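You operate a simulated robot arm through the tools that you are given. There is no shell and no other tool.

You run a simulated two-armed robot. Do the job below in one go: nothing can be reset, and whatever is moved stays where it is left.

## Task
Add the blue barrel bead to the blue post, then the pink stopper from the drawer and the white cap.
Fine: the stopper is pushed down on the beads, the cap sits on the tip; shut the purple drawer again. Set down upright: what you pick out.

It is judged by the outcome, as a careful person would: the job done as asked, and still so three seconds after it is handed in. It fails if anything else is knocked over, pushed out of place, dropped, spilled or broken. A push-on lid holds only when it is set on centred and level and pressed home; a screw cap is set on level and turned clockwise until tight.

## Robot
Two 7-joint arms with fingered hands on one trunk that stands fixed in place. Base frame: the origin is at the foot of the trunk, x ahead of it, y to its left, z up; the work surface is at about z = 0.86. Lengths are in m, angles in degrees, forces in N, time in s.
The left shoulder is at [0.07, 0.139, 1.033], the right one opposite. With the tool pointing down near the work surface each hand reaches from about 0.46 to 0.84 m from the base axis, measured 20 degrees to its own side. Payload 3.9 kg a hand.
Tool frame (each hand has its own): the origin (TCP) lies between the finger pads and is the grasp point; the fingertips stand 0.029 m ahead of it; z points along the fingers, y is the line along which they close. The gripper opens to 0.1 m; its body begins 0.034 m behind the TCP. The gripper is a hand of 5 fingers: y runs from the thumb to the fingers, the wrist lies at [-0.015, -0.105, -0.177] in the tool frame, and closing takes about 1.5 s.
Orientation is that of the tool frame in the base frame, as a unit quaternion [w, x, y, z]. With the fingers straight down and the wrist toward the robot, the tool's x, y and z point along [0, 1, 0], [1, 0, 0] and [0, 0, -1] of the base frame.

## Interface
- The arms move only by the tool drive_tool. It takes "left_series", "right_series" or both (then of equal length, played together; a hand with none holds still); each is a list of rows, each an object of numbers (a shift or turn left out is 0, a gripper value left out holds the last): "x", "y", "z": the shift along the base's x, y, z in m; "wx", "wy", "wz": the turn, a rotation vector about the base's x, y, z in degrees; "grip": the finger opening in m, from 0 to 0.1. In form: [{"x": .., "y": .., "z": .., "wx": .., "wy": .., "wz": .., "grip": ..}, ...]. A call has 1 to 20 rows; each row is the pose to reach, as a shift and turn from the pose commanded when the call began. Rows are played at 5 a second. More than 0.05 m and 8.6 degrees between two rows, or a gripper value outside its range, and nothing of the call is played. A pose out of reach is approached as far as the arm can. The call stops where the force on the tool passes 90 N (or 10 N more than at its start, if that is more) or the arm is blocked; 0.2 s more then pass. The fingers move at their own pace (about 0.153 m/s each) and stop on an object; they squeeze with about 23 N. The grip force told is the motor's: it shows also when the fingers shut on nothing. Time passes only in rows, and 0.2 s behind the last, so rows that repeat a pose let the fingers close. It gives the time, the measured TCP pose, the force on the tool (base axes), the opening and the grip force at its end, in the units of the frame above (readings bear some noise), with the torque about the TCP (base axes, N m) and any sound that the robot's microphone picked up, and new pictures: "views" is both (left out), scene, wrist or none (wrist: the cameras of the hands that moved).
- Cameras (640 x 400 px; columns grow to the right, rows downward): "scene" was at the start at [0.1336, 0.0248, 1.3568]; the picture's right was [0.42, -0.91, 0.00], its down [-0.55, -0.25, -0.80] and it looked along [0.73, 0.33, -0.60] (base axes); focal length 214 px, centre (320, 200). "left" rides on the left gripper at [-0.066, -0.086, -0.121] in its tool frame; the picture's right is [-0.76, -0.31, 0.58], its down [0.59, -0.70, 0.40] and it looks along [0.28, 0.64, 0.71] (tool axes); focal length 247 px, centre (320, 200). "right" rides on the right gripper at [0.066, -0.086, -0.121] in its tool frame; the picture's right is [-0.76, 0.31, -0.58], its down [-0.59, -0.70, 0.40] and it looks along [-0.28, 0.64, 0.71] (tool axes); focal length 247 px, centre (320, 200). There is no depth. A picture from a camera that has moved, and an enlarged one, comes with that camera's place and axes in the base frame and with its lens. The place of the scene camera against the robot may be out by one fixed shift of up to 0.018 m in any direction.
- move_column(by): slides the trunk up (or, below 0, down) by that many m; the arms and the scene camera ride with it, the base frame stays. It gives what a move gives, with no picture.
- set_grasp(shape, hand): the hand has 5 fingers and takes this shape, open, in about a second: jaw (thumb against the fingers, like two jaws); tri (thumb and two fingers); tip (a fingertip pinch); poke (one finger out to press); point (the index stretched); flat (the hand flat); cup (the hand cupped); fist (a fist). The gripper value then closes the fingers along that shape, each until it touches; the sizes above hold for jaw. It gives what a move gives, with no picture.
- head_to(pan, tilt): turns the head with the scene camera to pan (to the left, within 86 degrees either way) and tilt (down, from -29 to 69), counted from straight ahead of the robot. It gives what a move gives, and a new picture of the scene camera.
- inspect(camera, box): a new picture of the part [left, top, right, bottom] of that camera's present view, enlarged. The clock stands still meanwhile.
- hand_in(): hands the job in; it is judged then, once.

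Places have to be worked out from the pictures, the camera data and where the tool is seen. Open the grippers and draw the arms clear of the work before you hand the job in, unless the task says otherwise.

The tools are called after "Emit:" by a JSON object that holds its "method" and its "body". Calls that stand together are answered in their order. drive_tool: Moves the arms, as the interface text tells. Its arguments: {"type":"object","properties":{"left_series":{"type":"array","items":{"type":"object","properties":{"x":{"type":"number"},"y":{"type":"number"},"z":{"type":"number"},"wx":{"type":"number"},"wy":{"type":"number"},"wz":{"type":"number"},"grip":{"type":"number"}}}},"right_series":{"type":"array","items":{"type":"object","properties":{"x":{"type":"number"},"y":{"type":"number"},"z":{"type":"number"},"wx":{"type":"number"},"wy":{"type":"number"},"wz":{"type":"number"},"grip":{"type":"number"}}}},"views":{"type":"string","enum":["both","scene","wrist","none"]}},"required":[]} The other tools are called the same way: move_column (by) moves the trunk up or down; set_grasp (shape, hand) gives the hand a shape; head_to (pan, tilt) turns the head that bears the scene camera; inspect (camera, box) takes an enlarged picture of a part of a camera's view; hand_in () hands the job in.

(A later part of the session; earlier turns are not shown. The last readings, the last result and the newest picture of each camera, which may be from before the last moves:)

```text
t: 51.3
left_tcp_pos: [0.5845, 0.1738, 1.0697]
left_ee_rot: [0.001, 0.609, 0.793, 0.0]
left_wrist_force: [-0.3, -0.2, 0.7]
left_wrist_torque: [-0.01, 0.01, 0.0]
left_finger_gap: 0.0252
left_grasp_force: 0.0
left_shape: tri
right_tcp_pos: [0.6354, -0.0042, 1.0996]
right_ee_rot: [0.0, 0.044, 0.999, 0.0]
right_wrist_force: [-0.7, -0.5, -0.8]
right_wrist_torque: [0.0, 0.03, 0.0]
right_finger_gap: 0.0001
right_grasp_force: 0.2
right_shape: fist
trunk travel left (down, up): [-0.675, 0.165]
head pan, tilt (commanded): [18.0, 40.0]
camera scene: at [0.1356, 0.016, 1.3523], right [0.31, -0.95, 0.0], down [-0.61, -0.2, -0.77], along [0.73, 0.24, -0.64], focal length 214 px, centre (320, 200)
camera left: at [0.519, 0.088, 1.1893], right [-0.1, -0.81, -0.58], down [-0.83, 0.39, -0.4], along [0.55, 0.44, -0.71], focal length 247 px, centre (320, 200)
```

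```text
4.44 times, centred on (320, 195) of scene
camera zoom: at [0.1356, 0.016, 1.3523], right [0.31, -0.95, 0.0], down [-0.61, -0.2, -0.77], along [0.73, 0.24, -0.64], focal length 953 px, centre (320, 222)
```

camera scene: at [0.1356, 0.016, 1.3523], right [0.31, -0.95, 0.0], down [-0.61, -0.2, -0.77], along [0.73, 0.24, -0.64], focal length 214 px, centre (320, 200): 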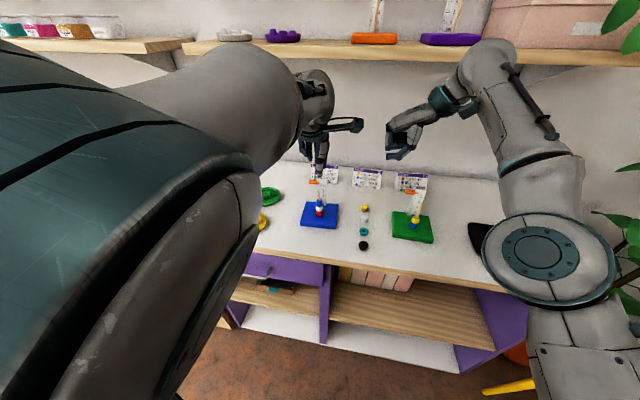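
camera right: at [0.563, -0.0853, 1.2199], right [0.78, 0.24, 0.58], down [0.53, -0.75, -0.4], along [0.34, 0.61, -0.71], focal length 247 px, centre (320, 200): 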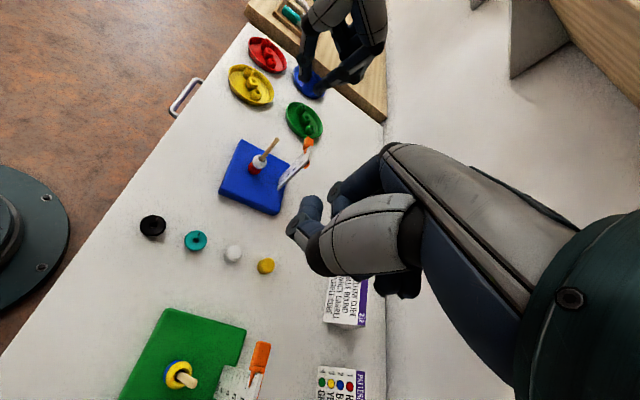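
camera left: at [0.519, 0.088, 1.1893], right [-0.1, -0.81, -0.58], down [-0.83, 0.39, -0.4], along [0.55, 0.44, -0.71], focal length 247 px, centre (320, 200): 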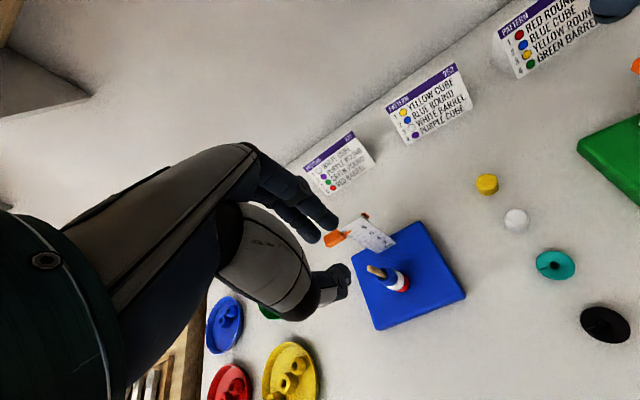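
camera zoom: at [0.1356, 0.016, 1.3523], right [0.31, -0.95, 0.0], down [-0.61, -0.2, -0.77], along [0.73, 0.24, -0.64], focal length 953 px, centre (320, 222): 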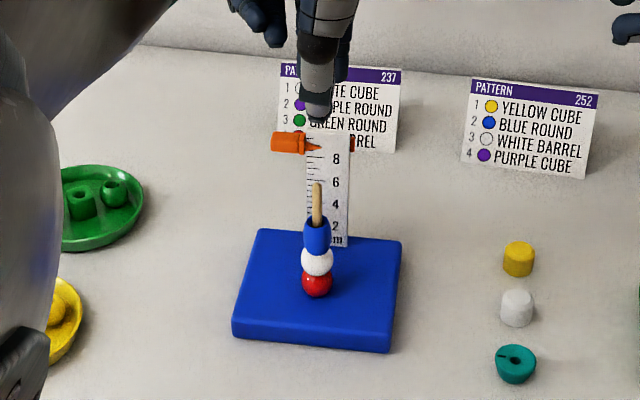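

The barrel is properly on the post. The blue tray got pushed ~2 cm aside earlier, so I'll first nudge it back: the left hand goes, fingers closed, to the tray's outer side, high above everything.

Emit:
{"method": "drive_tool", "body": {"left_series": [{"z": 0.02, "grip": 0.0}, {"x": -0.005, "y": 0.035, "z": 0.03}, {"x": -0.01, "y": 0.08, "z": 0.03}, {"x": -0.015, "y": 0.125, "z": 0.03}, {"x": -0.02, "y": 0.17, "z": 0.03}, {"x": -0.025, "y": 0.215, "z": 0.03, "wz": 6}, {"x": -0.03, "y": 0.26, "z": 0.02, "wz": 12}, {"x": -0.035, "y": 0.305, "z": 0.01, "wz": 18}, {"x": -0.04, "y": 0.35, "z": -0.01, "wz": 24}, {"x": -0.045, "y": 0.39, "z": -0.03, "wz": 30}, {"x": -0.052, "y": 0.405, "z": -0.06, "wz": 30}, {"x": -0.052, "y": 0.405, "z": -0.1, "wz": 30}, {"x": -0.052, "y": 0.405, "z": -0.12, "wz": 30}, {"x": -0.052, "y": 0.405, "z": -0.12, "wz": 30}], "right_series": [{"x": -0.01}, {"x": -0.03}, {"x": -0.05}, {"x": -0.07, "z": 0.01, "wz": -6}, {"x": -0.09, "z": 0.02, "wz": -12}, {"x": -0.1, "z": 0.03, "wz": -18}, {"x": -0.12, "z": 0.04, "wz": -25}, {"x": -0.14, "z": 0.05, "wz": -32}, {"x": -0.155, "z": 0.06, "wz": -39}, {"x": -0.17, "z": 0.07, "wz": -46}, {"x": -0.185, "z": 0.08, "wz": -53}, {"x": -0.2, "z": 0.09, "wz": -60}, {"x": -0.21, "z": 0.1, "wz": -63}, {"x": -0.21, "z": 0.1, "wz": -63}], "views": "both"}}

```text
t: 54.3
left_tcp_pos: [0.5318, 0.5798, 0.9495]
left_ee_rot: [0.001, 0.382, 0.924, -0.001]
left_wrist_force: [0.1, -0.7, 0.7]
left_wrist_torque: [0.0, 0.0, 0.01]
left_finger_gap: 0.0
left_grasp_force: 23.0
left_shape: tri
right_tcp_pos: [0.5326, 0.0401, 1.3209]
right_ee_rot: [-0.01, 0.569, 0.823, 0.005]
right_wrist_force: [0.0, -0.4, 0.0]
right_wrist_torque: [0.02, 0.02, 0.0]
right_finger_gap: 0.0
right_grasp_force: 0.0
right_shape: fist
right hand out of reach, approached as far as the arm can: row 1, 2, 3, 4, 5, 6, 7, 8, 9, 10, 11, 12, 13, 14
trunk travel left (down, up): [-0.675, 0.165]
head pan, tilt (commanded): [18.0, 40.0]
camera scene: at [0.1353, 0.0149, 1.3523], right [0.31, -0.95, 0.0], down [-0.61, -0.2, -0.77], along [0.73, 0.24, -0.64], focal length 214 px, centre (320, 200)
camera right: at [0.4311, 0.0692, 1.4439], right [0.56, -0.61, 0.56], down [-0.45, -0.79, -0.41], along [0.69, -0.03, -0.72], focal length 247 px, centre (320, 200)
camera left: at [0.5177, 0.4717, 1.0694], right [0.32, -0.75, -0.58], down [-0.91, -0.08, -0.4], along [0.25, 0.65, -0.71], focal length 247 px, centre (320, 200)
```

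scene: 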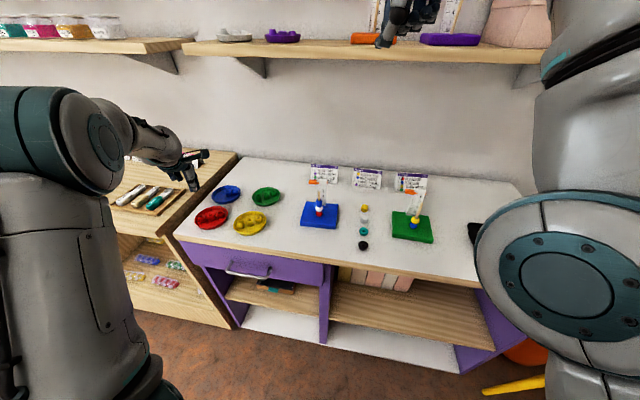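
right: 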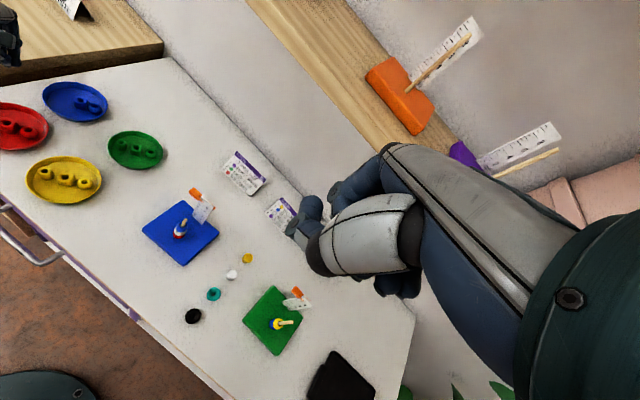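
left: 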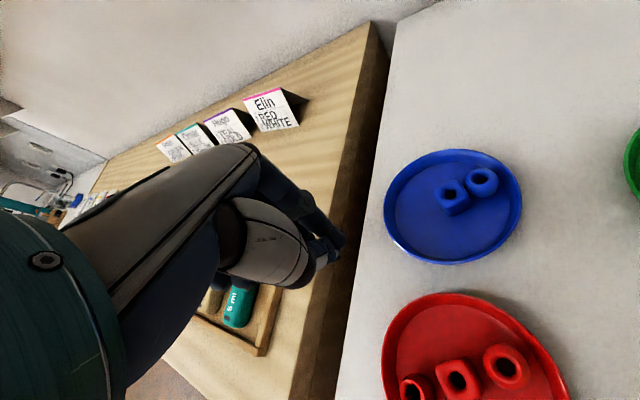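

The fingers can't get safely beside the tray here because of the taller neighbouring table. Instead I'll straddle the tray's outer rim from above with the hand turned to yaw ≈ −38° and drag it back; first I raise and rotate to see if that pose is reachable.

Emit:
{"method": "drive_tool", "body": {"left_series": [{"z": 0.03, "wz": -8, "grip": 0.03}, {"x": 0.003, "y": -0.004, "z": 0.05, "wz": -16}, {"x": 0.006, "y": -0.008, "z": 0.05, "wz": -24}, {"x": 0.009, "y": -0.012, "z": 0.05, "wz": -32}, {"x": 0.012, "y": -0.016, "z": 0.05, "wz": -40}, {"x": 0.015, "y": -0.02, "z": 0.05, "wz": -48}, {"x": 0.018, "y": -0.024, "z": 0.05, "wz": -56}, {"x": 0.021, "y": -0.028, "z": 0.05, "wz": -64}, {"x": 0.024, "y": -0.03, "z": 0.05, "wz": -72}, {"x": 0.024, "y": -0.032, "z": 0.05, "wz": -80}, {"x": 0.024, "y": -0.032, "z": 0.05, "wz": -83}, {"x": 0.024, "y": -0.032, "z": 0.05, "wz": -83}], "views": "both"}}

Emit:
{"method": "inspect", "body": {"camera": "scene", "box": [170, 120, 290, 240]}}

```text
t: 56.9
left_tcp_pos: [0.5552, 0.5475, 0.9998]
left_ee_rot: [0.001, 0.899, 0.438, 0.0]
left_wrist_force: [-0.4, 0.3, -0.2]
left_wrist_torque: [0.01, -0.02, 0.0]
left_finger_gap: 0.0298
left_grasp_force: 0.0
left_shape: tri
right_tcp_pos: [0.5282, 0.0408, 1.328]
right_ee_rot: [-0.007, 0.566, 0.825, 0.008]
right_wrist_force: [0.6, -0.2, -0.4]
right_wrist_torque: [0.01, -0.01, 0.03]
right_finger_gap: 0.0
right_grasp_force: 0.0
right_shape: fist
trunk travel left (down, up): [-0.675, 0.165]
head pan, tilt (commanded): [18.0, 40.0]
camera scene: at [0.1354, 0.0146, 1.3523], right [0.31, -0.95, 0.0], down [-0.61, -0.2, -0.77], along [0.73, 0.24, -0.64], focal length 214 px, centre (320, 200)
camera left: at [0.4484, 0.5473, 1.1187], right [-0.71, -0.41, -0.58], down [-0.19, 0.9, -0.4], along [0.68, -0.17, -0.71], focal length 247 px, centre (320, 200)
```

scene: 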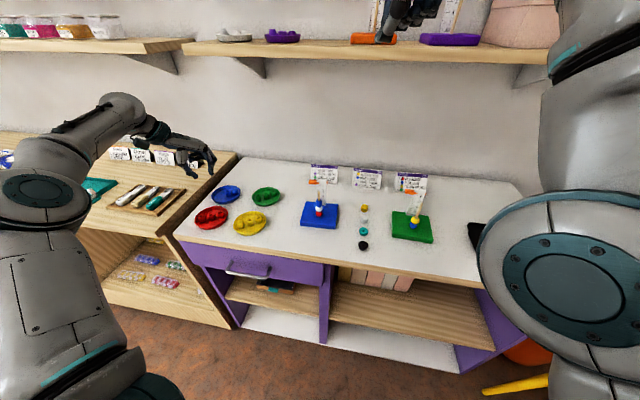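
left: 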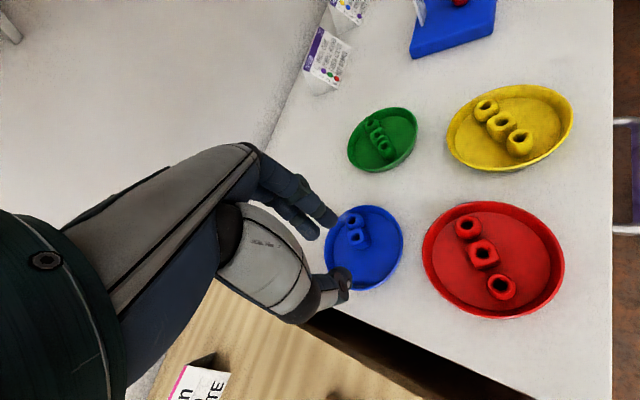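

```text
3.33 times, centred on (230, 180) of scene
camera zoom: at [0.1354, 0.0146, 1.3523], right [0.31, -0.95, 0.0], down [-0.61, -0.2, -0.77], along [0.73, 0.24, -0.64], focal length 715 px, centre (620, 267)
```

zoom: 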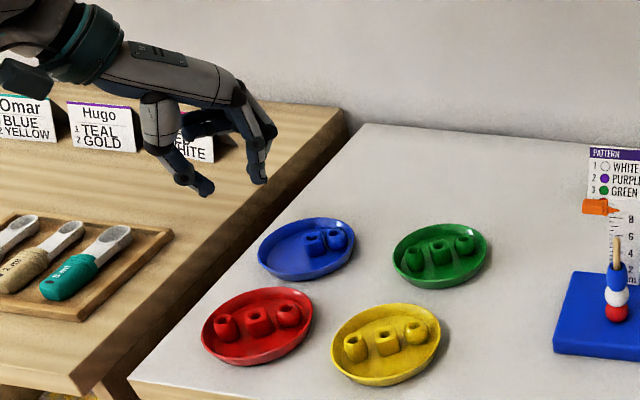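

The pose is reachable. I zoom on the blue tray from here to fix its rim position relative to the hand.

Emit:
{"method": "inspect", "body": {"camera": "left", "box": [290, 180, 430, 310]}}

Emit:
{"method": "inspect", "body": {"camera": "right", "box": [0, 0, 200, 250]}}

```text
3.08 times, centred on (360, 245) of left
camera zoom: at [0.4484, 0.5473, 1.1187], right [-0.71, -0.41, -0.58], down [-0.19, 0.9, -0.4], along [0.68, -0.17, -0.71], focal length 760 px, centre (197, 62)
```

zoom: 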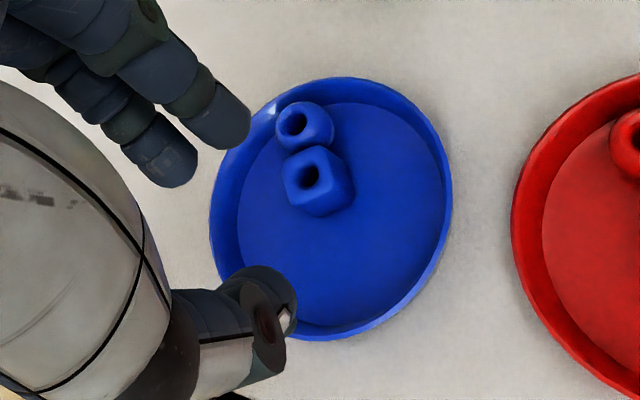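

```text
1.60 times, centred on (100, 125) of right
camera zoom: at [0.4255, 0.0684, 1.449], right [0.56, -0.61, 0.56], down [-0.44, -0.79, -0.42], along [0.7, -0.02, -0.71], focal length 395 px, centre (672, 320)
```

zoom: 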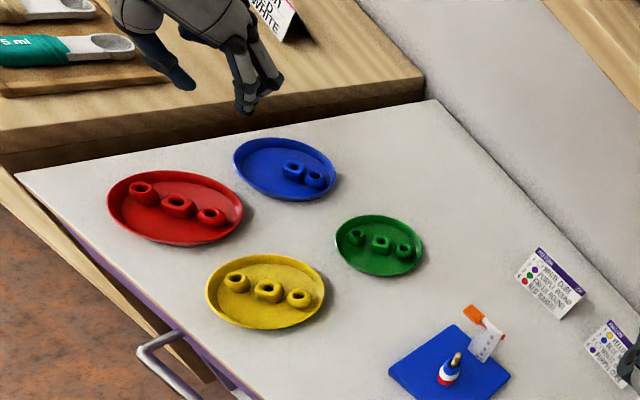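

Correcting for perspective, the tray's centre is near (0.595, 0.525) versus originally (0.613, 0.510). I shift over the rim point and descend to just above it.

Emit:
{"method": "drive_tool", "body": {"left_series": [{"x": 0.0015, "y": 0.0075}, {"x": 0.0015, "y": 0.0075, "z": -0.04}, {"x": 0.0015, "y": 0.0075, "z": -0.07}, {"x": 0.0015, "y": 0.0075, "z": -0.085}, {"x": 0.0015, "y": 0.0075, "z": -0.085}], "views": "none"}}

Emit:
{"method": "inspect", "body": {"camera": "left", "box": [270, 170, 430, 330]}}

Emit:
{"method": "inspect", "body": {"camera": "scene", "box": [180, 150, 270, 230]}}

Emit:
{"method": "inspect", "body": {"camera": "right", "box": [0, 0, 140, 130]}}

```text
t: 58.1
left_tcp_pos: [0.557, 0.5539, 0.9136]
left_ee_rot: [0.0, 0.899, 0.439, 0.0]
left_wrist_force: [0.5, -0.7, 0.1]
left_wrist_torque: [-0.01, 0.0, 0.01]
left_finger_gap: 0.0298
left_grasp_force: 0.2
left_shape: tri
right_tcp_pos: [0.5272, 0.0402, 1.3277]
right_ee_rot: [-0.006, 0.566, 0.824, 0.01]
right_wrist_force: [1.3, 0.6, -0.4]
right_wrist_torque: [-0.02, -0.01, -0.04]
right_finger_gap: 0.0002
right_grasp_force: 0.1
right_shape: fist
trunk travel left (down, up): [-0.675, 0.165]
head pan, tilt (commanded): [18.0, 40.0]
```

```text
2.50 times, centred on (350, 250) of left
camera zoom: at [0.4494, 0.5542, 1.0338], right [-0.71, -0.41, -0.58], down [-0.19, 0.9, -0.4], along [0.68, -0.17, -0.71], focal length 617 px, centre (245, 75)
```

zoom: 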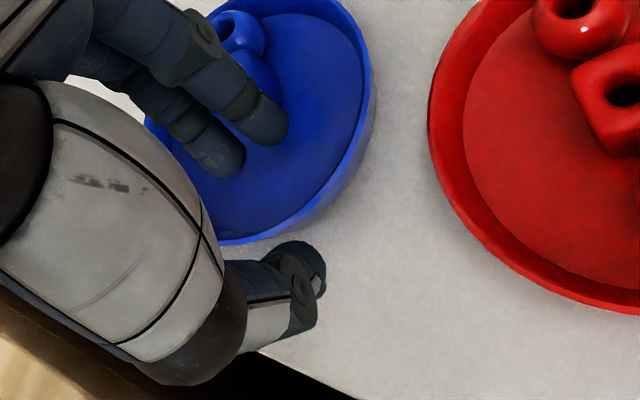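

```text
5.00 times, centred on (225, 190) of scene
camera zoom: at [0.1353, 0.0146, 1.3523], right [0.31, -0.95, 0.0], down [-0.61, -0.2, -0.77], along [0.73, 0.24, -0.64], focal length 1072 px, centre (795, 250)
```

zoom: 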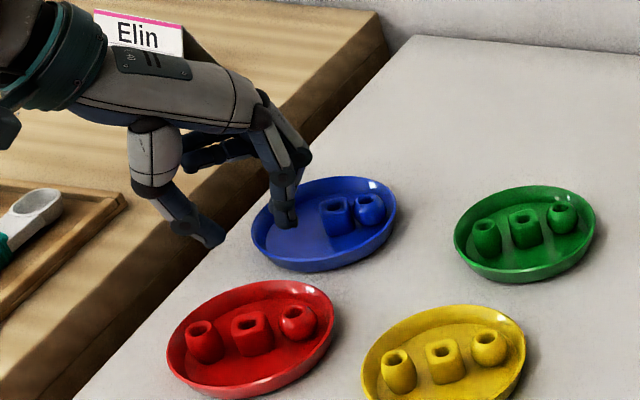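

```text
3.08 times, centred on (70, 65) of right
camera zoom: at [0.4254, 0.0683, 1.4491], right [0.56, -0.61, 0.56], down [-0.44, -0.79, -0.42], along [0.7, -0.02, -0.71], focal length 760 px, centre (1089, 615)
```

zoom: 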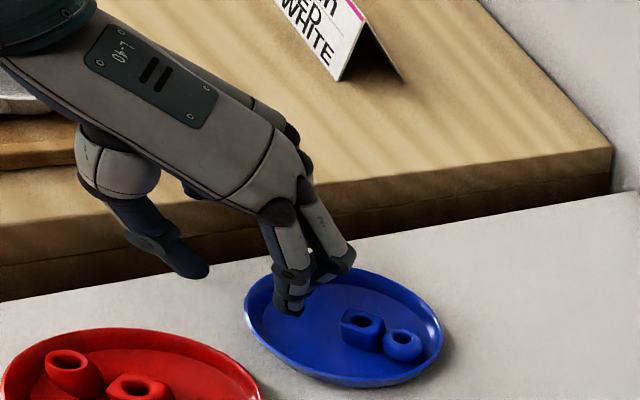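

The thumb is outside and the fingers inside the rim. I go down 13 mm, pinch the rim, and drag the tray back by (+18, −15) mm.

Emit:
{"method": "drive_tool", "body": {"left_series": [{"z": -0.006}, {"z": -0.011}, {"z": -0.013}, {"z": -0.013, "grip": 0.02}, {"z": -0.013, "grip": 0.012}, {"z": -0.013, "grip": 0.006}, {"z": -0.013, "grip": 0.006}], "views": "none"}}

Emit:
{"method": "inspect", "body": {"camera": "left", "box": [270, 170, 430, 330]}}

Emit:
{"method": "inspect", "body": {"camera": "right", "box": [0, 0, 140, 130]}}

```text
t: 59.7
left_tcp_pos: [0.5571, 0.5542, 0.9009]
left_ee_rot: [0.0, 0.899, 0.438, 0.0]
left_wrist_force: [0.6, -0.8, 0.8]
left_wrist_torque: [0.0, -0.04, 0.03]
left_finger_gap: 0.0064
left_grasp_force: 0.0
left_shape: tri
right_tcp_pos: [0.5285, 0.0399, 1.3281]
right_ee_rot: [-0.007, 0.567, 0.824, 0.01]
right_wrist_force: [0.2, -0.3, 0.2]
right_wrist_torque: [-0.02, 0.02, 0.02]
right_finger_gap: 0.0
right_grasp_force: 0.1
right_shape: fist
trunk travel left (down, up): [-0.675, 0.165]
head pan, tilt (commanded): [18.0, 40.0]
```

```text
2.50 times, centred on (350, 250) of left
camera zoom: at [0.4501, 0.5543, 1.0212], right [-0.71, -0.41, -0.58], down [-0.19, 0.9, -0.4], along [0.68, -0.17, -0.71], focal length 617 px, centre (245, 75)
```

zoom: 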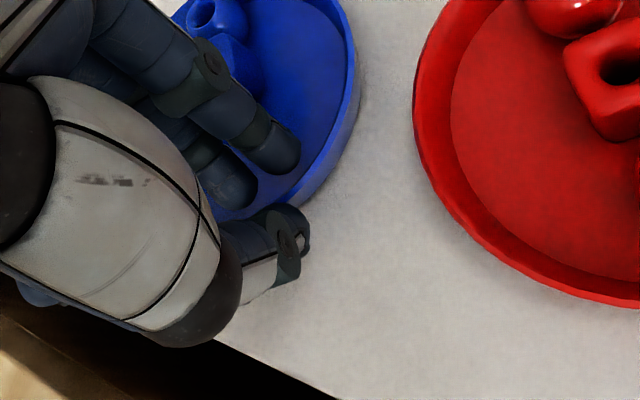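

```text
3.08 times, centred on (70, 65) of right
camera zoom: at [0.4262, 0.0684, 1.4485], right [0.56, -0.61, 0.56], down [-0.45, -0.79, -0.42], along [0.7, -0.02, -0.71], focal length 760 px, centre (1089, 615)
```

zoom: 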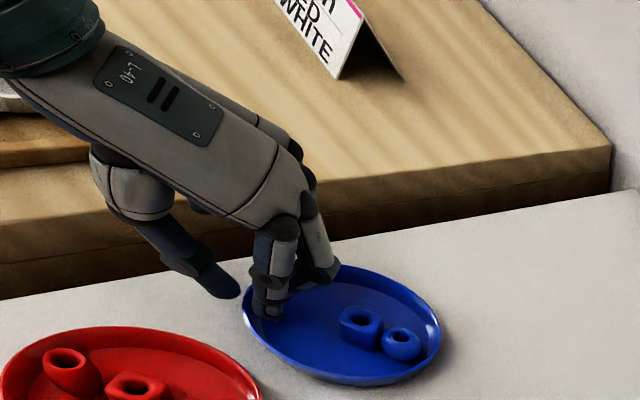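

The rim is between thumb and fingers. I drag the tray along (+0.79, −0.61) by about 24 mm in small steps.

Emit:
{"method": "drive_tool", "body": {"left_series": [{"x": 0.003, "y": -0.0024}, {"x": 0.006, "y": -0.005}, {"x": 0.009, "y": -0.0075}, {"x": 0.012, "y": -0.01}, {"x": 0.015, "y": -0.0125}, {"x": 0.0185, "y": -0.0155}, {"x": 0.0185, "y": -0.0155}], "views": "none"}}

Emit:
{"method": "inspect", "body": {"camera": "left", "box": [270, 170, 430, 330]}}

Emit:
{"method": "inspect", "body": {"camera": "right", "box": [0, 0, 140, 130]}}

```text
t: 61.3
left_tcp_pos: [0.5753, 0.5391, 0.9019]
left_ee_rot: [0.001, 0.899, 0.439, 0.0]
left_wrist_force: [0.4, 0.2, -0.3]
left_wrist_torque: [-0.01, 0.0, -0.01]
left_finger_gap: 0.0061
left_grasp_force: 0.1
left_shape: tri
right_tcp_pos: [0.5287, 0.0408, 1.3273]
right_ee_rot: [-0.006, 0.567, 0.824, 0.008]
right_wrist_force: [0.1, 0.2, 0.6]
right_wrist_torque: [0.01, -0.04, 0.02]
right_finger_gap: 0.0
right_grasp_force: 0.0
right_shape: fist
trunk travel left (down, up): [-0.675, 0.165]
head pan, tilt (commanded): [18.0, 40.0]
```

```text
2.50 times, centred on (350, 250) of left
camera zoom: at [0.4687, 0.5391, 1.0212], right [-0.71, -0.41, -0.58], down [-0.19, 0.9, -0.4], along [0.68, -0.17, -0.71], focal length 617 px, centre (245, 75)
```

zoom: 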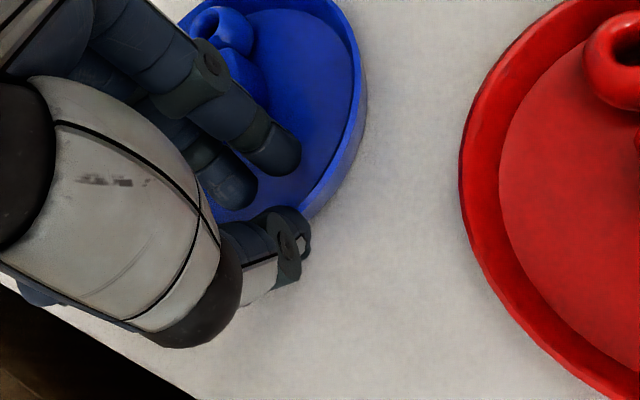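

```text
3.08 times, centred on (70, 65) of right
camera zoom: at [0.4257, 0.0685, 1.4487], right [0.56, -0.61, 0.56], down [-0.45, -0.79, -0.42], along [0.7, -0.02, -0.71], focal length 760 px, centre (1089, 615)
```

zoom: 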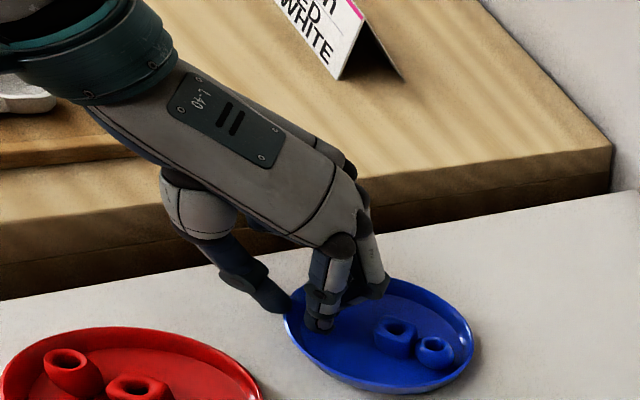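

The tray followed. I open, lift away straight up, and measure where it is now.

Emit:
{"method": "drive_tool", "body": {"left_series": [{"grip": 0.02}, {"grip": 0.025}, {"z": 0.03}, {"z": 0.07}, {"z": 0.11}, {"z": 0.14}, {"z": 0.14}], "views": "both"}}

Emit:
{"method": "inspect", "body": {"camera": "left", "box": [290, 160, 450, 300]}}

Emit:
{"method": "inspect", "body": {"camera": "right", "box": [0, 0, 200, 250]}}

```text
t: 62.9
left_tcp_pos: [0.5759, 0.5391, 1.0422]
left_ee_rot: [0.0, 0.898, 0.439, -0.001]
left_wrist_force: [0.8, 0.2, 0.7]
left_wrist_torque: [-0.04, -0.06, 0.01]
left_finger_gap: 0.0249
left_grasp_force: 0.0
left_shape: tri
right_tcp_pos: [0.5286, 0.0403, 1.3261]
right_ee_rot: [-0.007, 0.566, 0.824, 0.009]
right_wrist_force: [0.8, 0.4, -1.1]
right_wrist_torque: [-0.02, 0.04, -0.02]
right_finger_gap: 0.0
right_grasp_force: 0.1
right_shape: fist
trunk travel left (down, up): [-0.675, 0.165]
head pan, tilt (commanded): [18.0, 40.0]
camera scene: at [0.1354, 0.0151, 1.3523], right [0.31, -0.95, 0.0], down [-0.61, -0.2, -0.77], along [0.73, 0.24, -0.64], focal length 214 px, centre (320, 200)
camera left: at [0.4684, 0.5399, 1.161], right [-0.71, -0.41, -0.58], down [-0.19, 0.9, -0.4], along [0.68, -0.17, -0.71], focal length 247 px, centre (320, 200)
```

scene: 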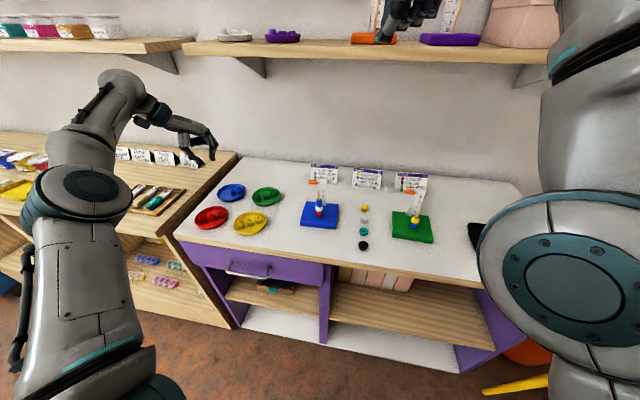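
left: 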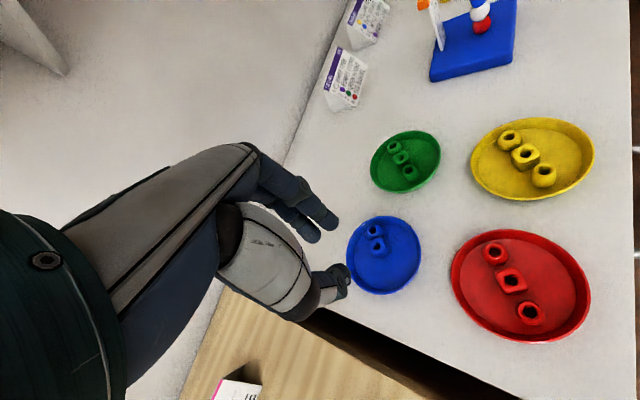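

```text
2.86 times, centred on (370, 230) of left
camera zoom: at [0.4684, 0.5399, 1.161], right [-0.71, -0.41, -0.58], down [-0.19, 0.9, -0.4], along [0.68, -0.17, -0.71], focal length 706 px, centre (177, 114)
```

zoom: 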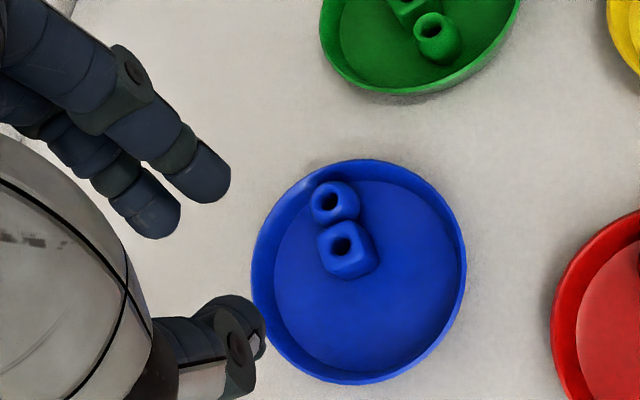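

```text
1.60 times, centred on (100, 125) of right
camera zoom: at [0.4258, 0.0689, 1.4487], right [0.56, -0.61, 0.56], down [-0.45, -0.79, -0.42], along [0.7, -0.02, -0.71], focal length 395 px, centre (672, 320)
```

zoom: 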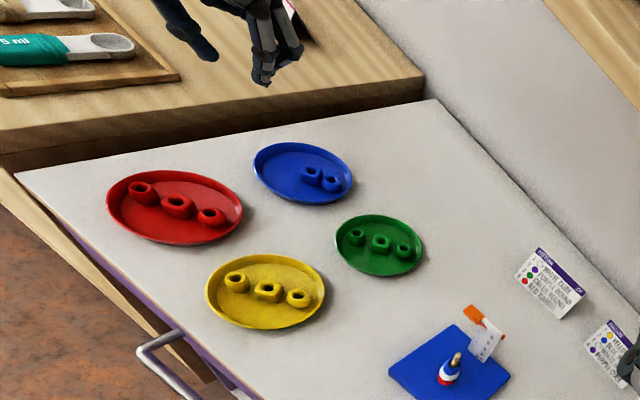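

The tray is back within a few mm of where it was, beads upright. Next I free the right arm, which got stuck in an odd posture, by guiding it in small steps toward an easier pose to the right.

Emit:
{"method": "drive_tool", "body": {"right_series": [{"x": 0.08, "y": 0.0, "z": 0.11}, {"x": 0.08, "y": -0.04, "z": 0.1}, {"x": 0.08, "y": -0.08, "z": 0.08, "wz": -6}, {"x": 0.08, "y": -0.12, "z": 0.06, "wz": -12}, {"x": 0.08, "y": -0.16, "z": 0.03, "wz": -18}, {"x": 0.07, "y": -0.19, "z": 0.0, "wz": -24}, {"x": 0.06, "y": -0.21, "z": -0.02, "wz": -30}, {"x": 0.06, "y": -0.21, "z": -0.02, "wz": -30}, {"x": 0.06, "y": -0.21, "z": -0.02, "wz": -30}], "views": "both"}}

```text
refused: row 1 steps farther than a row can; nothing moved
```

The first row was too large a step from the commanded pose. I repeat with smaller steps.

Emit:
{"method": "drive_tool", "body": {"right_series": [{"x": 0.03, "y": -0.01, "z": 0.03}, {"x": 0.05, "y": -0.04, "z": 0.05}, {"x": 0.06, "y": -0.08, "z": 0.05, "wz": -6}, {"x": 0.06, "y": -0.12, "z": 0.04, "wz": -12}, {"x": 0.06, "y": -0.16, "z": 0.02, "wz": -18}, {"x": 0.06, "y": -0.19, "z": 0.0, "wz": -24}, {"x": 0.06, "y": -0.21, "z": -0.02, "wz": -30}, {"x": 0.06, "y": -0.21, "z": -0.02, "wz": -30}, {"x": 0.06, "y": -0.21, "z": -0.02, "wz": -30}], "views": "both"}}

```text
t: 64.9
left_tcp_pos: [0.5766, 0.5398, 1.0417]
left_ee_rot: [0.0, 0.899, 0.438, 0.0]
left_wrist_force: [-1.0, 0.6, -1.4]
left_wrist_torque: [-0.03, 0.0, 0.04]
left_finger_gap: 0.0247
left_grasp_force: 0.1
left_shape: tri
right_tcp_pos: [0.5971, -0.1548, 1.3165]
right_ee_rot: [-0.001, 0.755, 0.656, -0.001]
right_wrist_force: [0.1, -0.5, -0.2]
right_wrist_torque: [0.03, -0.01, 0.03]
right_finger_gap: 0.0003
right_grasp_force: 0.1
right_shape: fist
right hand out of reach, approached as far as the arm can: row 1, 2, 3, 4, 5, 6, 7, 8, 9
trunk travel left (down, up): [-0.675, 0.165]
head pan, tilt (commanded): [18.0, 40.0]
camera scene: at [0.1359, 0.0143, 1.3523], right [0.31, -0.95, 0.0], down [-0.61, -0.2, -0.77], along [0.73, 0.24, -0.64], focal length 214 px, centre (320, 200)
camera right: at [0.5222, -0.0784, 1.4376], right [0.2, -0.79, 0.58], down [-0.78, -0.48, -0.4], along [0.59, -0.37, -0.71], focal length 247 px, centre (320, 200)
```

scene: 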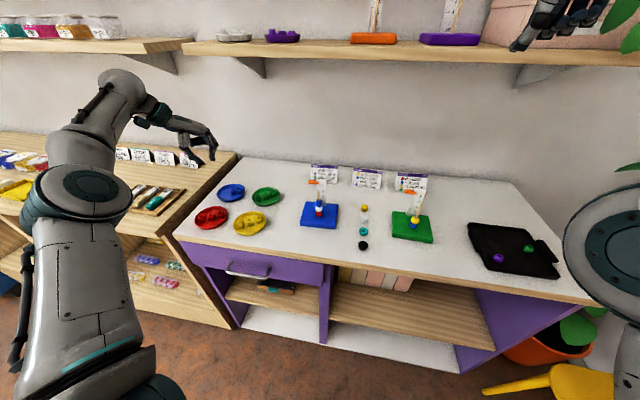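
right: 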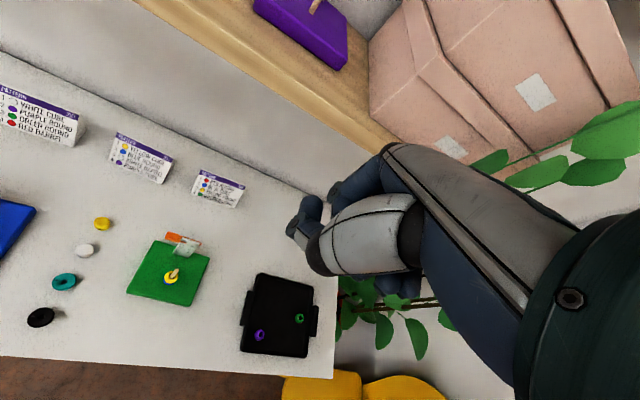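

The right arm is loosening; it is now at (0.60, −0.15, 1.32). I keep guiding it right and down.

Emit:
{"method": "drive_tool", "body": {"right_series": [{"y": -0.04}, {"y": -0.08, "z": 0.0}, {"y": -0.12, "z": -0.02}, {"y": -0.14, "z": -0.04}, {"y": -0.14, "z": -0.06}, {"y": -0.14, "z": -0.06}, {"y": -0.14, "z": -0.06}, {"y": -0.14, "z": -0.06}], "views": "scene"}}

```text
t: 66.7
left_tcp_pos: [0.5753, 0.539, 1.0408]
left_ee_rot: [0.0, 0.899, 0.438, 0.0]
left_wrist_force: [1.1, -0.2, 0.8]
left_wrist_torque: [0.01, 0.0, -0.01]
left_finger_gap: 0.0246
left_grasp_force: 0.1
left_shape: tri
right_tcp_pos: [0.6222, -0.2988, 1.2871]
right_ee_rot: [-0.001, 0.755, 0.656, -0.001]
right_wrist_force: [0.3, 0.6, 0.6]
right_wrist_torque: [0.01, -0.01, 0.02]
right_finger_gap: 0.0001
right_grasp_force: 0.1
right_shape: fist
right hand out of reach, approached as far as the arm can: row 3, 4, 5, 6, 7, 8
trunk travel left (down, up): [-0.675, 0.165]
head pan, tilt (commanded): [18.0, 40.0]
camera scene: at [0.1354, 0.0147, 1.3523], right [0.31, -0.95, 0.0], down [-0.61, -0.2, -0.77], along [0.73, 0.24, -0.64], focal length 214 px, centre (320, 200)
```

scene: 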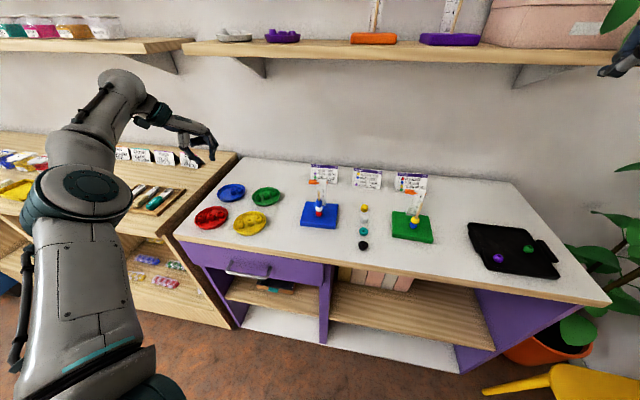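

Rows with a higher z were reachable, so I set the right hand's goal back to that reachable spot, parked out of the way.

Emit:
{"method": "drive_tool", "body": {"right_series": [{"y": 0.03, "z": 0.03}, {"y": 0.06, "z": 0.06}, {"y": 0.06, "z": 0.06}, {"y": 0.06, "z": 0.06}], "views": "none"}}

```text
t: 67.7
left_tcp_pos: [0.576, 0.54, 1.0408]
left_ee_rot: [0.001, 0.899, 0.439, 0.0]
left_wrist_force: [0.2, -0.2, -1.3]
left_wrist_torque: [-0.01, 0.03, -0.03]
left_finger_gap: 0.0247
left_grasp_force: 0.0
left_shape: tri
right_tcp_pos: [0.5977, -0.2463, 1.32]
right_ee_rot: [0.0, 0.755, 0.656, 0.0]
right_wrist_force: [0.8, 0.2, -0.6]
right_wrist_torque: [-0.04, 0.01, 0.01]
right_finger_gap: 0.0
right_grasp_force: 0.0
right_shape: fist
right hand out of reach, approached as far as the arm can: row 1, 2, 3, 4
trunk travel left (down, up): [-0.675, 0.165]
head pan, tilt (commanded): [18.0, 40.0]
```

The right hand is parked clear. For the drawer I raise the trunk 0.12 m so the left arm can reach the low handle with more room.

Emit:
{"method": "move_column", "body": {"by": 0.12}}

Emit:
{"method": "head_to", "body": {"pan": 42, "tilt": 58}}

```text
t: 69.2
left_tcp_pos: [0.5753, 0.5401, 1.1601]
left_ee_rot: [0.0, 0.899, 0.438, 0.0]
left_wrist_force: [-0.2, 0.0, 0.9]
left_wrist_torque: [-0.01, -0.02, 0.0]
left_finger_gap: 0.0247
left_grasp_force: 0.1
left_shape: tri
right_tcp_pos: [0.5969, -0.2465, 1.4404]
right_ee_rot: [0.0, 0.755, 0.655, 0.0]
right_wrist_force: [0.3, -0.6, 1.2]
right_wrist_torque: [-0.01, -0.01, -0.04]
right_finger_gap: 0.0002
right_grasp_force: 0.1
right_shape: fist
trunk travel left (down, up): [-0.795, 0.045]
head pan, tilt (commanded): [18.0, 40.0]
```

```text
t: 70.1
left_tcp_pos: [0.577, 0.5386, 1.1615]
left_ee_rot: [0.0, 0.899, 0.439, 0.0]
left_wrist_force: [0.3, 0.4, -0.2]
left_wrist_torque: [-0.03, 0.01, 0.01]
left_finger_gap: 0.0248
left_grasp_force: 0.1
left_shape: tri
right_tcp_pos: [0.5972, -0.2477, 1.439]
right_ee_rot: [-0.001, 0.755, 0.656, 0.001]
right_wrist_force: [-0.3, 0.3, -0.6]
right_wrist_torque: [0.0, -0.02, 0.01]
right_finger_gap: 0.0004
right_grasp_force: 0.1
right_shape: fist
trunk travel left (down, up): [-0.795, 0.045]
head pan, tilt (commanded): [42.0, 58.0]
camera scene: at [0.1058, 0.0344, 1.448], right [0.67, -0.74, 0.0], down [-0.63, -0.57, -0.53], along [0.39, 0.35, -0.85], focal length 214 px, centre (320, 200)
```

scene: 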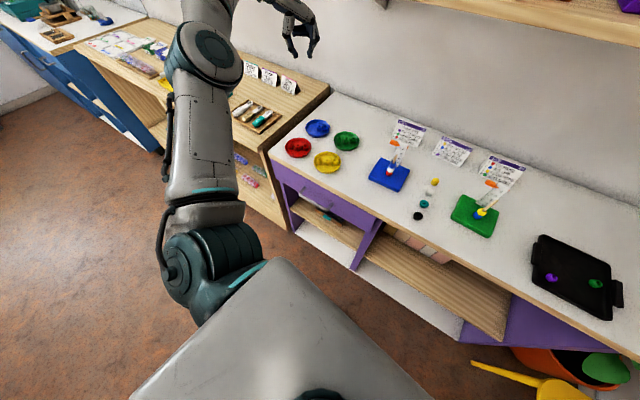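

I bring the left hand back and in front of the drawer side, turning it square to the drawer (yaw ≈7°) while staying high.

Emit:
{"method": "drive_tool", "body": {"left_series": [{"x": -0.02, "y": -0.01, "wz": 7}, {"x": -0.045, "y": -0.03, "wz": 14}, {"x": -0.07, "y": -0.055, "wz": 21}, {"x": -0.095, "y": -0.08, "wz": 28}, {"x": -0.12, "y": -0.105, "wz": 35}, {"x": -0.145, "y": -0.13, "z": -0.01, "wz": 42}, {"x": -0.17, "y": -0.15, "z": -0.03, "wz": 45.4}, {"x": -0.195, "y": -0.17, "z": -0.05, "wz": 45.4}, {"x": -0.215, "y": -0.185, "z": -0.07, "wz": 45.4}, {"x": -0.215, "y": -0.185, "z": -0.07, "wz": 45.4}], "views": "both"}}

```text
t: 72.3
left_tcp_pos: [0.371, 0.3797, 1.0731]
left_ee_rot: [0.004, 0.659, 0.752, -0.005]
left_wrist_force: [0.0, 0.9, -0.1]
left_wrist_torque: [-0.03, -0.02, -0.04]
left_finger_gap: 0.0251
left_grasp_force: 0.1
left_shape: tri
left hand out of reach, approached as far as the arm can: row 8, 9, 10
right_tcp_pos: [0.5975, -0.247, 1.4404]
right_ee_rot: [0.001, 0.755, 0.656, 0.0]
right_wrist_force: [0.0, -0.6, -0.6]
right_wrist_torque: [0.03, 0.04, -0.02]
right_finger_gap: 0.0
right_grasp_force: 0.2
right_shape: fist
trunk travel left (down, up): [-0.795, 0.045]
head pan, tilt (commanded): [42.0, 58.0]
camera scene: at [0.1057, 0.0346, 1.4479], right [0.67, -0.74, 0.0], down [-0.63, -0.57, -0.53], along [0.39, 0.35, -0.85], focal length 214 px, centre (320, 200)
camera left: at [0.2954, 0.3036, 1.1943], right [-0.2, -0.8, -0.57], down [-0.78, 0.49, -0.4], along [0.6, 0.36, -0.72], focal length 247 px, centre (320, 200)
```

scene: 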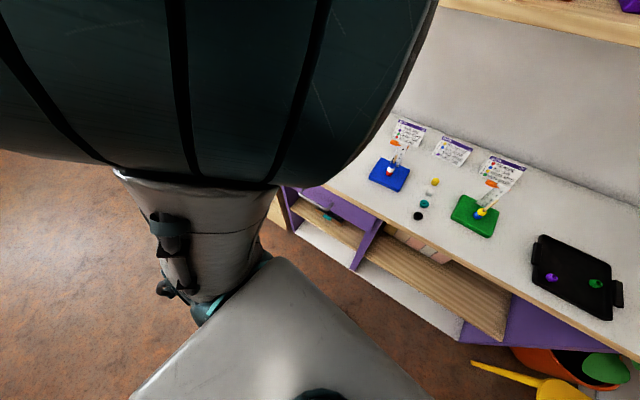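
left: 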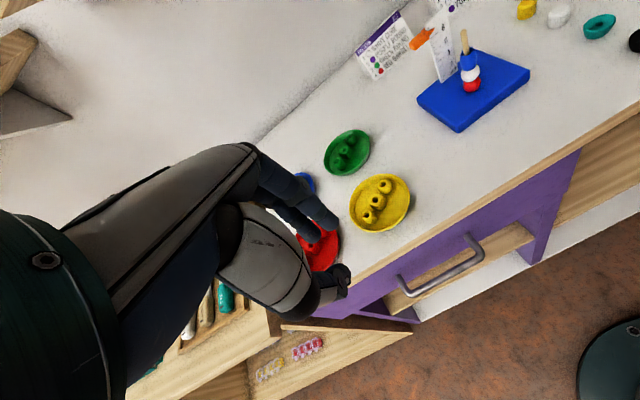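

The arm folds too tightly here and blocks the view, so I'll approach from farther left: raise the trunk a bit more, swing out to y≈0.47, then tilt the hand 45° forward while lowering in front of the table.

Emit:
{"method": "move_column", "body": {"by": 0.04}}

Emit:
{"method": "drive_tool", "body": {"left_series": [{"y": 0.04, "z": -0.02}, {"y": 0.08, "z": -0.05}, {"y": 0.115, "z": -0.07}, {"x": -0.005, "y": 0.115, "z": -0.11, "wx": 0.95, "wy": -7.43}, {"x": -0.01, "y": 0.11, "z": -0.15, "wx": 1.9, "wy": -14.9}, {"x": -0.015, "y": 0.105, "z": -0.19, "wx": 2.85, "wy": -22.3}, {"x": -0.02, "y": 0.1, "z": -0.225, "wx": 3.8, "wy": -29.7}, {"x": -0.025, "y": 0.1, "z": -0.255, "wx": 4.75, "wy": -37.2}, {"x": -0.03, "y": 0.095, "z": -0.28, "wx": 5.7, "wy": -44.6}, {"x": -0.03, "y": 0.095, "z": -0.28, "wx": 5.7, "wy": -44.6}], "views": "both"}}

```text
t: 73.2
left_tcp_pos: [0.373, 0.3788, 1.1134]
left_ee_rot: [0.005, 0.659, 0.752, -0.005]
left_wrist_force: [-0.3, -0.2, -0.1]
left_wrist_torque: [0.01, -0.02, -0.06]
left_finger_gap: 0.0248
left_grasp_force: 0.1
left_shape: tri
right_tcp_pos: [0.5976, -0.2472, 1.4809]
right_ee_rot: [0.0, 0.754, 0.657, 0.0]
right_wrist_force: [-0.2, 0.5, -0.1]
right_wrist_torque: [-0.02, 0.01, -0.05]
right_finger_gap: 0.0002
right_grasp_force: 0.0
right_shape: fist
trunk travel left (down, up): [-0.835, 0.005]
head pan, tilt (commanded): [42.0, 58.0]
```

```text
t: 75.3
left_tcp_pos: [0.3422, 0.4736, 0.8357]
left_ee_rot: [0.254, 0.61, 0.694, 0.287]
left_wrist_force: [-0.1, 0.1, -0.4]
left_wrist_torque: [-0.01, 0.0, -0.02]
left_finger_gap: 0.0251
left_grasp_force: 0.2
left_shape: tri
right_tcp_pos: [0.5979, -0.2474, 1.4809]
right_ee_rot: [-0.001, 0.755, 0.656, 0.001]
right_wrist_force: [-0.8, 0.2, 0.3]
right_wrist_torque: [0.01, 0.01, -0.01]
right_finger_gap: 0.0
right_grasp_force: 0.0
right_shape: fist
trunk travel left (down, up): [-0.835, 0.005]
head pan, tilt (commanded): [42.0, 58.0]
camera scene: at [0.1058, 0.0338, 1.488], right [0.67, -0.74, 0.0], down [-0.63, -0.57, -0.53], along [0.39, 0.35, -0.85], focal length 214 px, centre (320, 200)
camera left: at [0.206, 0.3889, 0.8601], right [0.29, -0.73, -0.62], down [-0.29, 0.56, -0.78], along [0.91, 0.4, -0.05], focal length 247 px, centre (320, 200)
```

scene: 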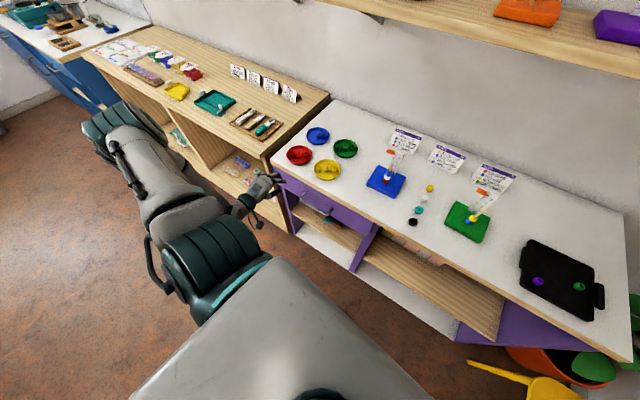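
left: 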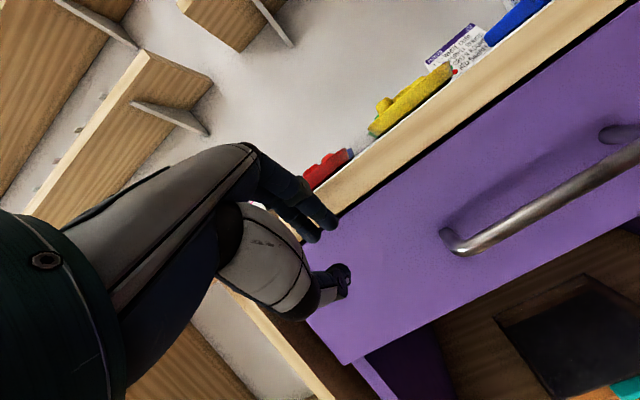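

Now the hand faces the drawer with a clear view of the handle. I zoom in to locate the bar precisely from here.

Emit:
{"method": "inspect", "body": {"camera": "left", "box": [400, 90, 640, 290]}}

Emit:
{"method": "inspect", "body": {"camera": "scene", "box": [220, 130, 400, 280]}}

```text
2.00 times, centred on (520, 190) of left
camera zoom: at [0.206, 0.3889, 0.8601], right [0.29, -0.73, -0.62], down [-0.29, 0.56, -0.78], along [0.91, 0.4, -0.05], focal length 494 px, centre (-80, 220)
```

zoom: 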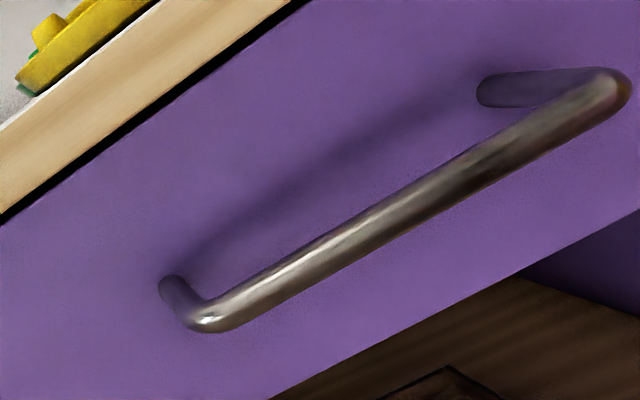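

```text
2.67 times, centred on (310, 205) of scene
camera zoom: at [0.1058, 0.0338, 1.488], right [0.67, -0.74, 0.0], down [-0.63, -0.57, -0.53], along [0.39, 0.35, -0.85], focal length 572 px, centre (347, 187)
```

zoom: 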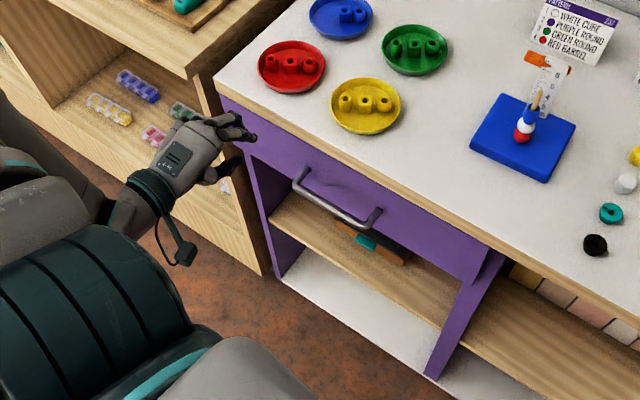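

The bar runs at about y 0.283–0.40, x ≈0.392, z ≈0.765. I slide the hand sideways to a pre-grasp spot in front of and above the bar's middle, opening to 0.045.

Emit:
{"method": "drive_tool", "body": {"left_series": [{"y": -0.035, "z": -0.003, "grip": 0.045}, {"y": -0.07, "z": -0.006}, {"y": -0.105, "z": -0.01}, {"y": -0.139, "z": -0.015}, {"y": -0.139, "z": -0.015}], "views": "both"}}

Emit:
{"method": "inspect", "body": {"camera": "scene", "box": [260, 140, 360, 240]}}

Emit:
{"method": "inspect", "body": {"camera": "left", "box": [240, 120, 440, 340]}}

```text
t: 76.5
left_tcp_pos: [0.3422, 0.3343, 0.8218]
left_ee_rot: [0.254, 0.61, 0.694, 0.286]
left_wrist_force: [-0.6, -0.2, 0.9]
left_wrist_torque: [-0.01, 0.01, 0.03]
left_finger_gap: 0.0447
left_grasp_force: 0.0
left_shape: tri
right_tcp_pos: [0.5985, -0.2472, 1.4797]
right_ee_rot: [0.0, 0.755, 0.656, 0.0]
right_wrist_force: [-0.5, 0.6, 0.3]
right_wrist_torque: [-0.01, 0.0, 0.0]
right_finger_gap: 0.0003
right_grasp_force: 0.1
right_shape: fist
trunk travel left (down, up): [-0.835, 0.005]
head pan, tilt (commanded): [42.0, 58.0]
camera scene: at [0.106, 0.0345, 1.4879], right [0.67, -0.74, 0.0], down [-0.63, -0.57, -0.53], along [0.39, 0.35, -0.85], focal length 214 px, centre (320, 200)
camera left: at [0.2069, 0.2491, 0.8452], right [0.29, -0.73, -0.62], down [-0.29, 0.55, -0.78], along [0.91, 0.4, -0.05], focal length 247 px, centre (320, 200)
```

scene: 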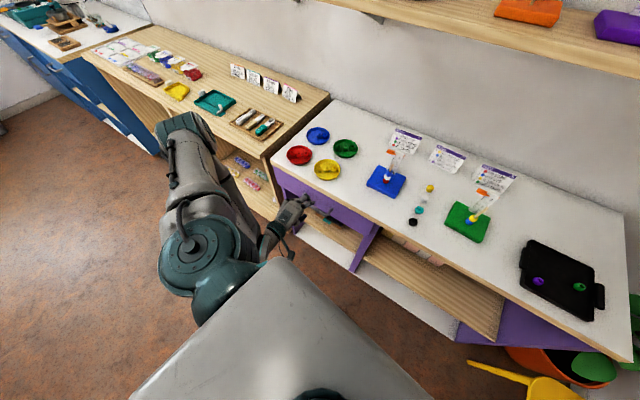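
left: 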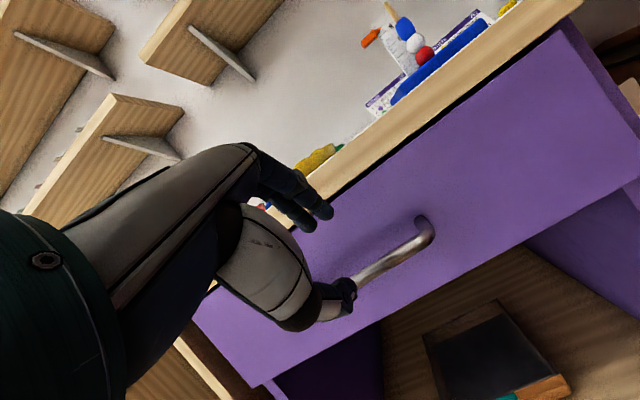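

```text
4.00 times, centred on (310, 190) of scene
camera zoom: at [0.106, 0.0345, 1.4879], right [0.67, -0.74, 0.0], down [-0.63, -0.57, -0.53], along [0.39, 0.35, -0.85], focal length 858 px, centre (360, 240)
```

zoom: 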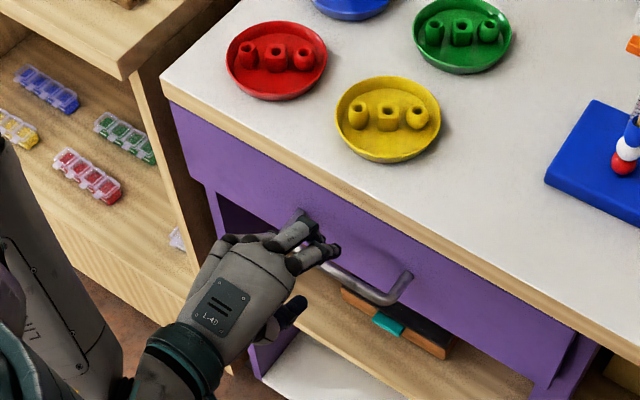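

```text
1.82 times, centred on (340, 230) of left
camera zoom: at [0.2069, 0.2491, 0.8452], right [0.29, -0.73, -0.62], down [-0.29, 0.55, -0.78], along [0.91, 0.4, -0.05], focal length 449 px, centre (284, 146)
```

zoom: 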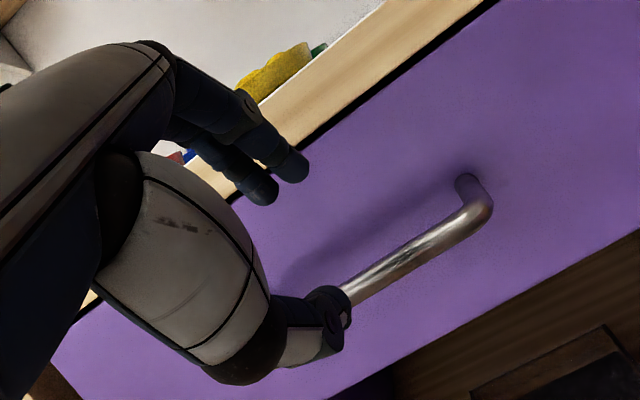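

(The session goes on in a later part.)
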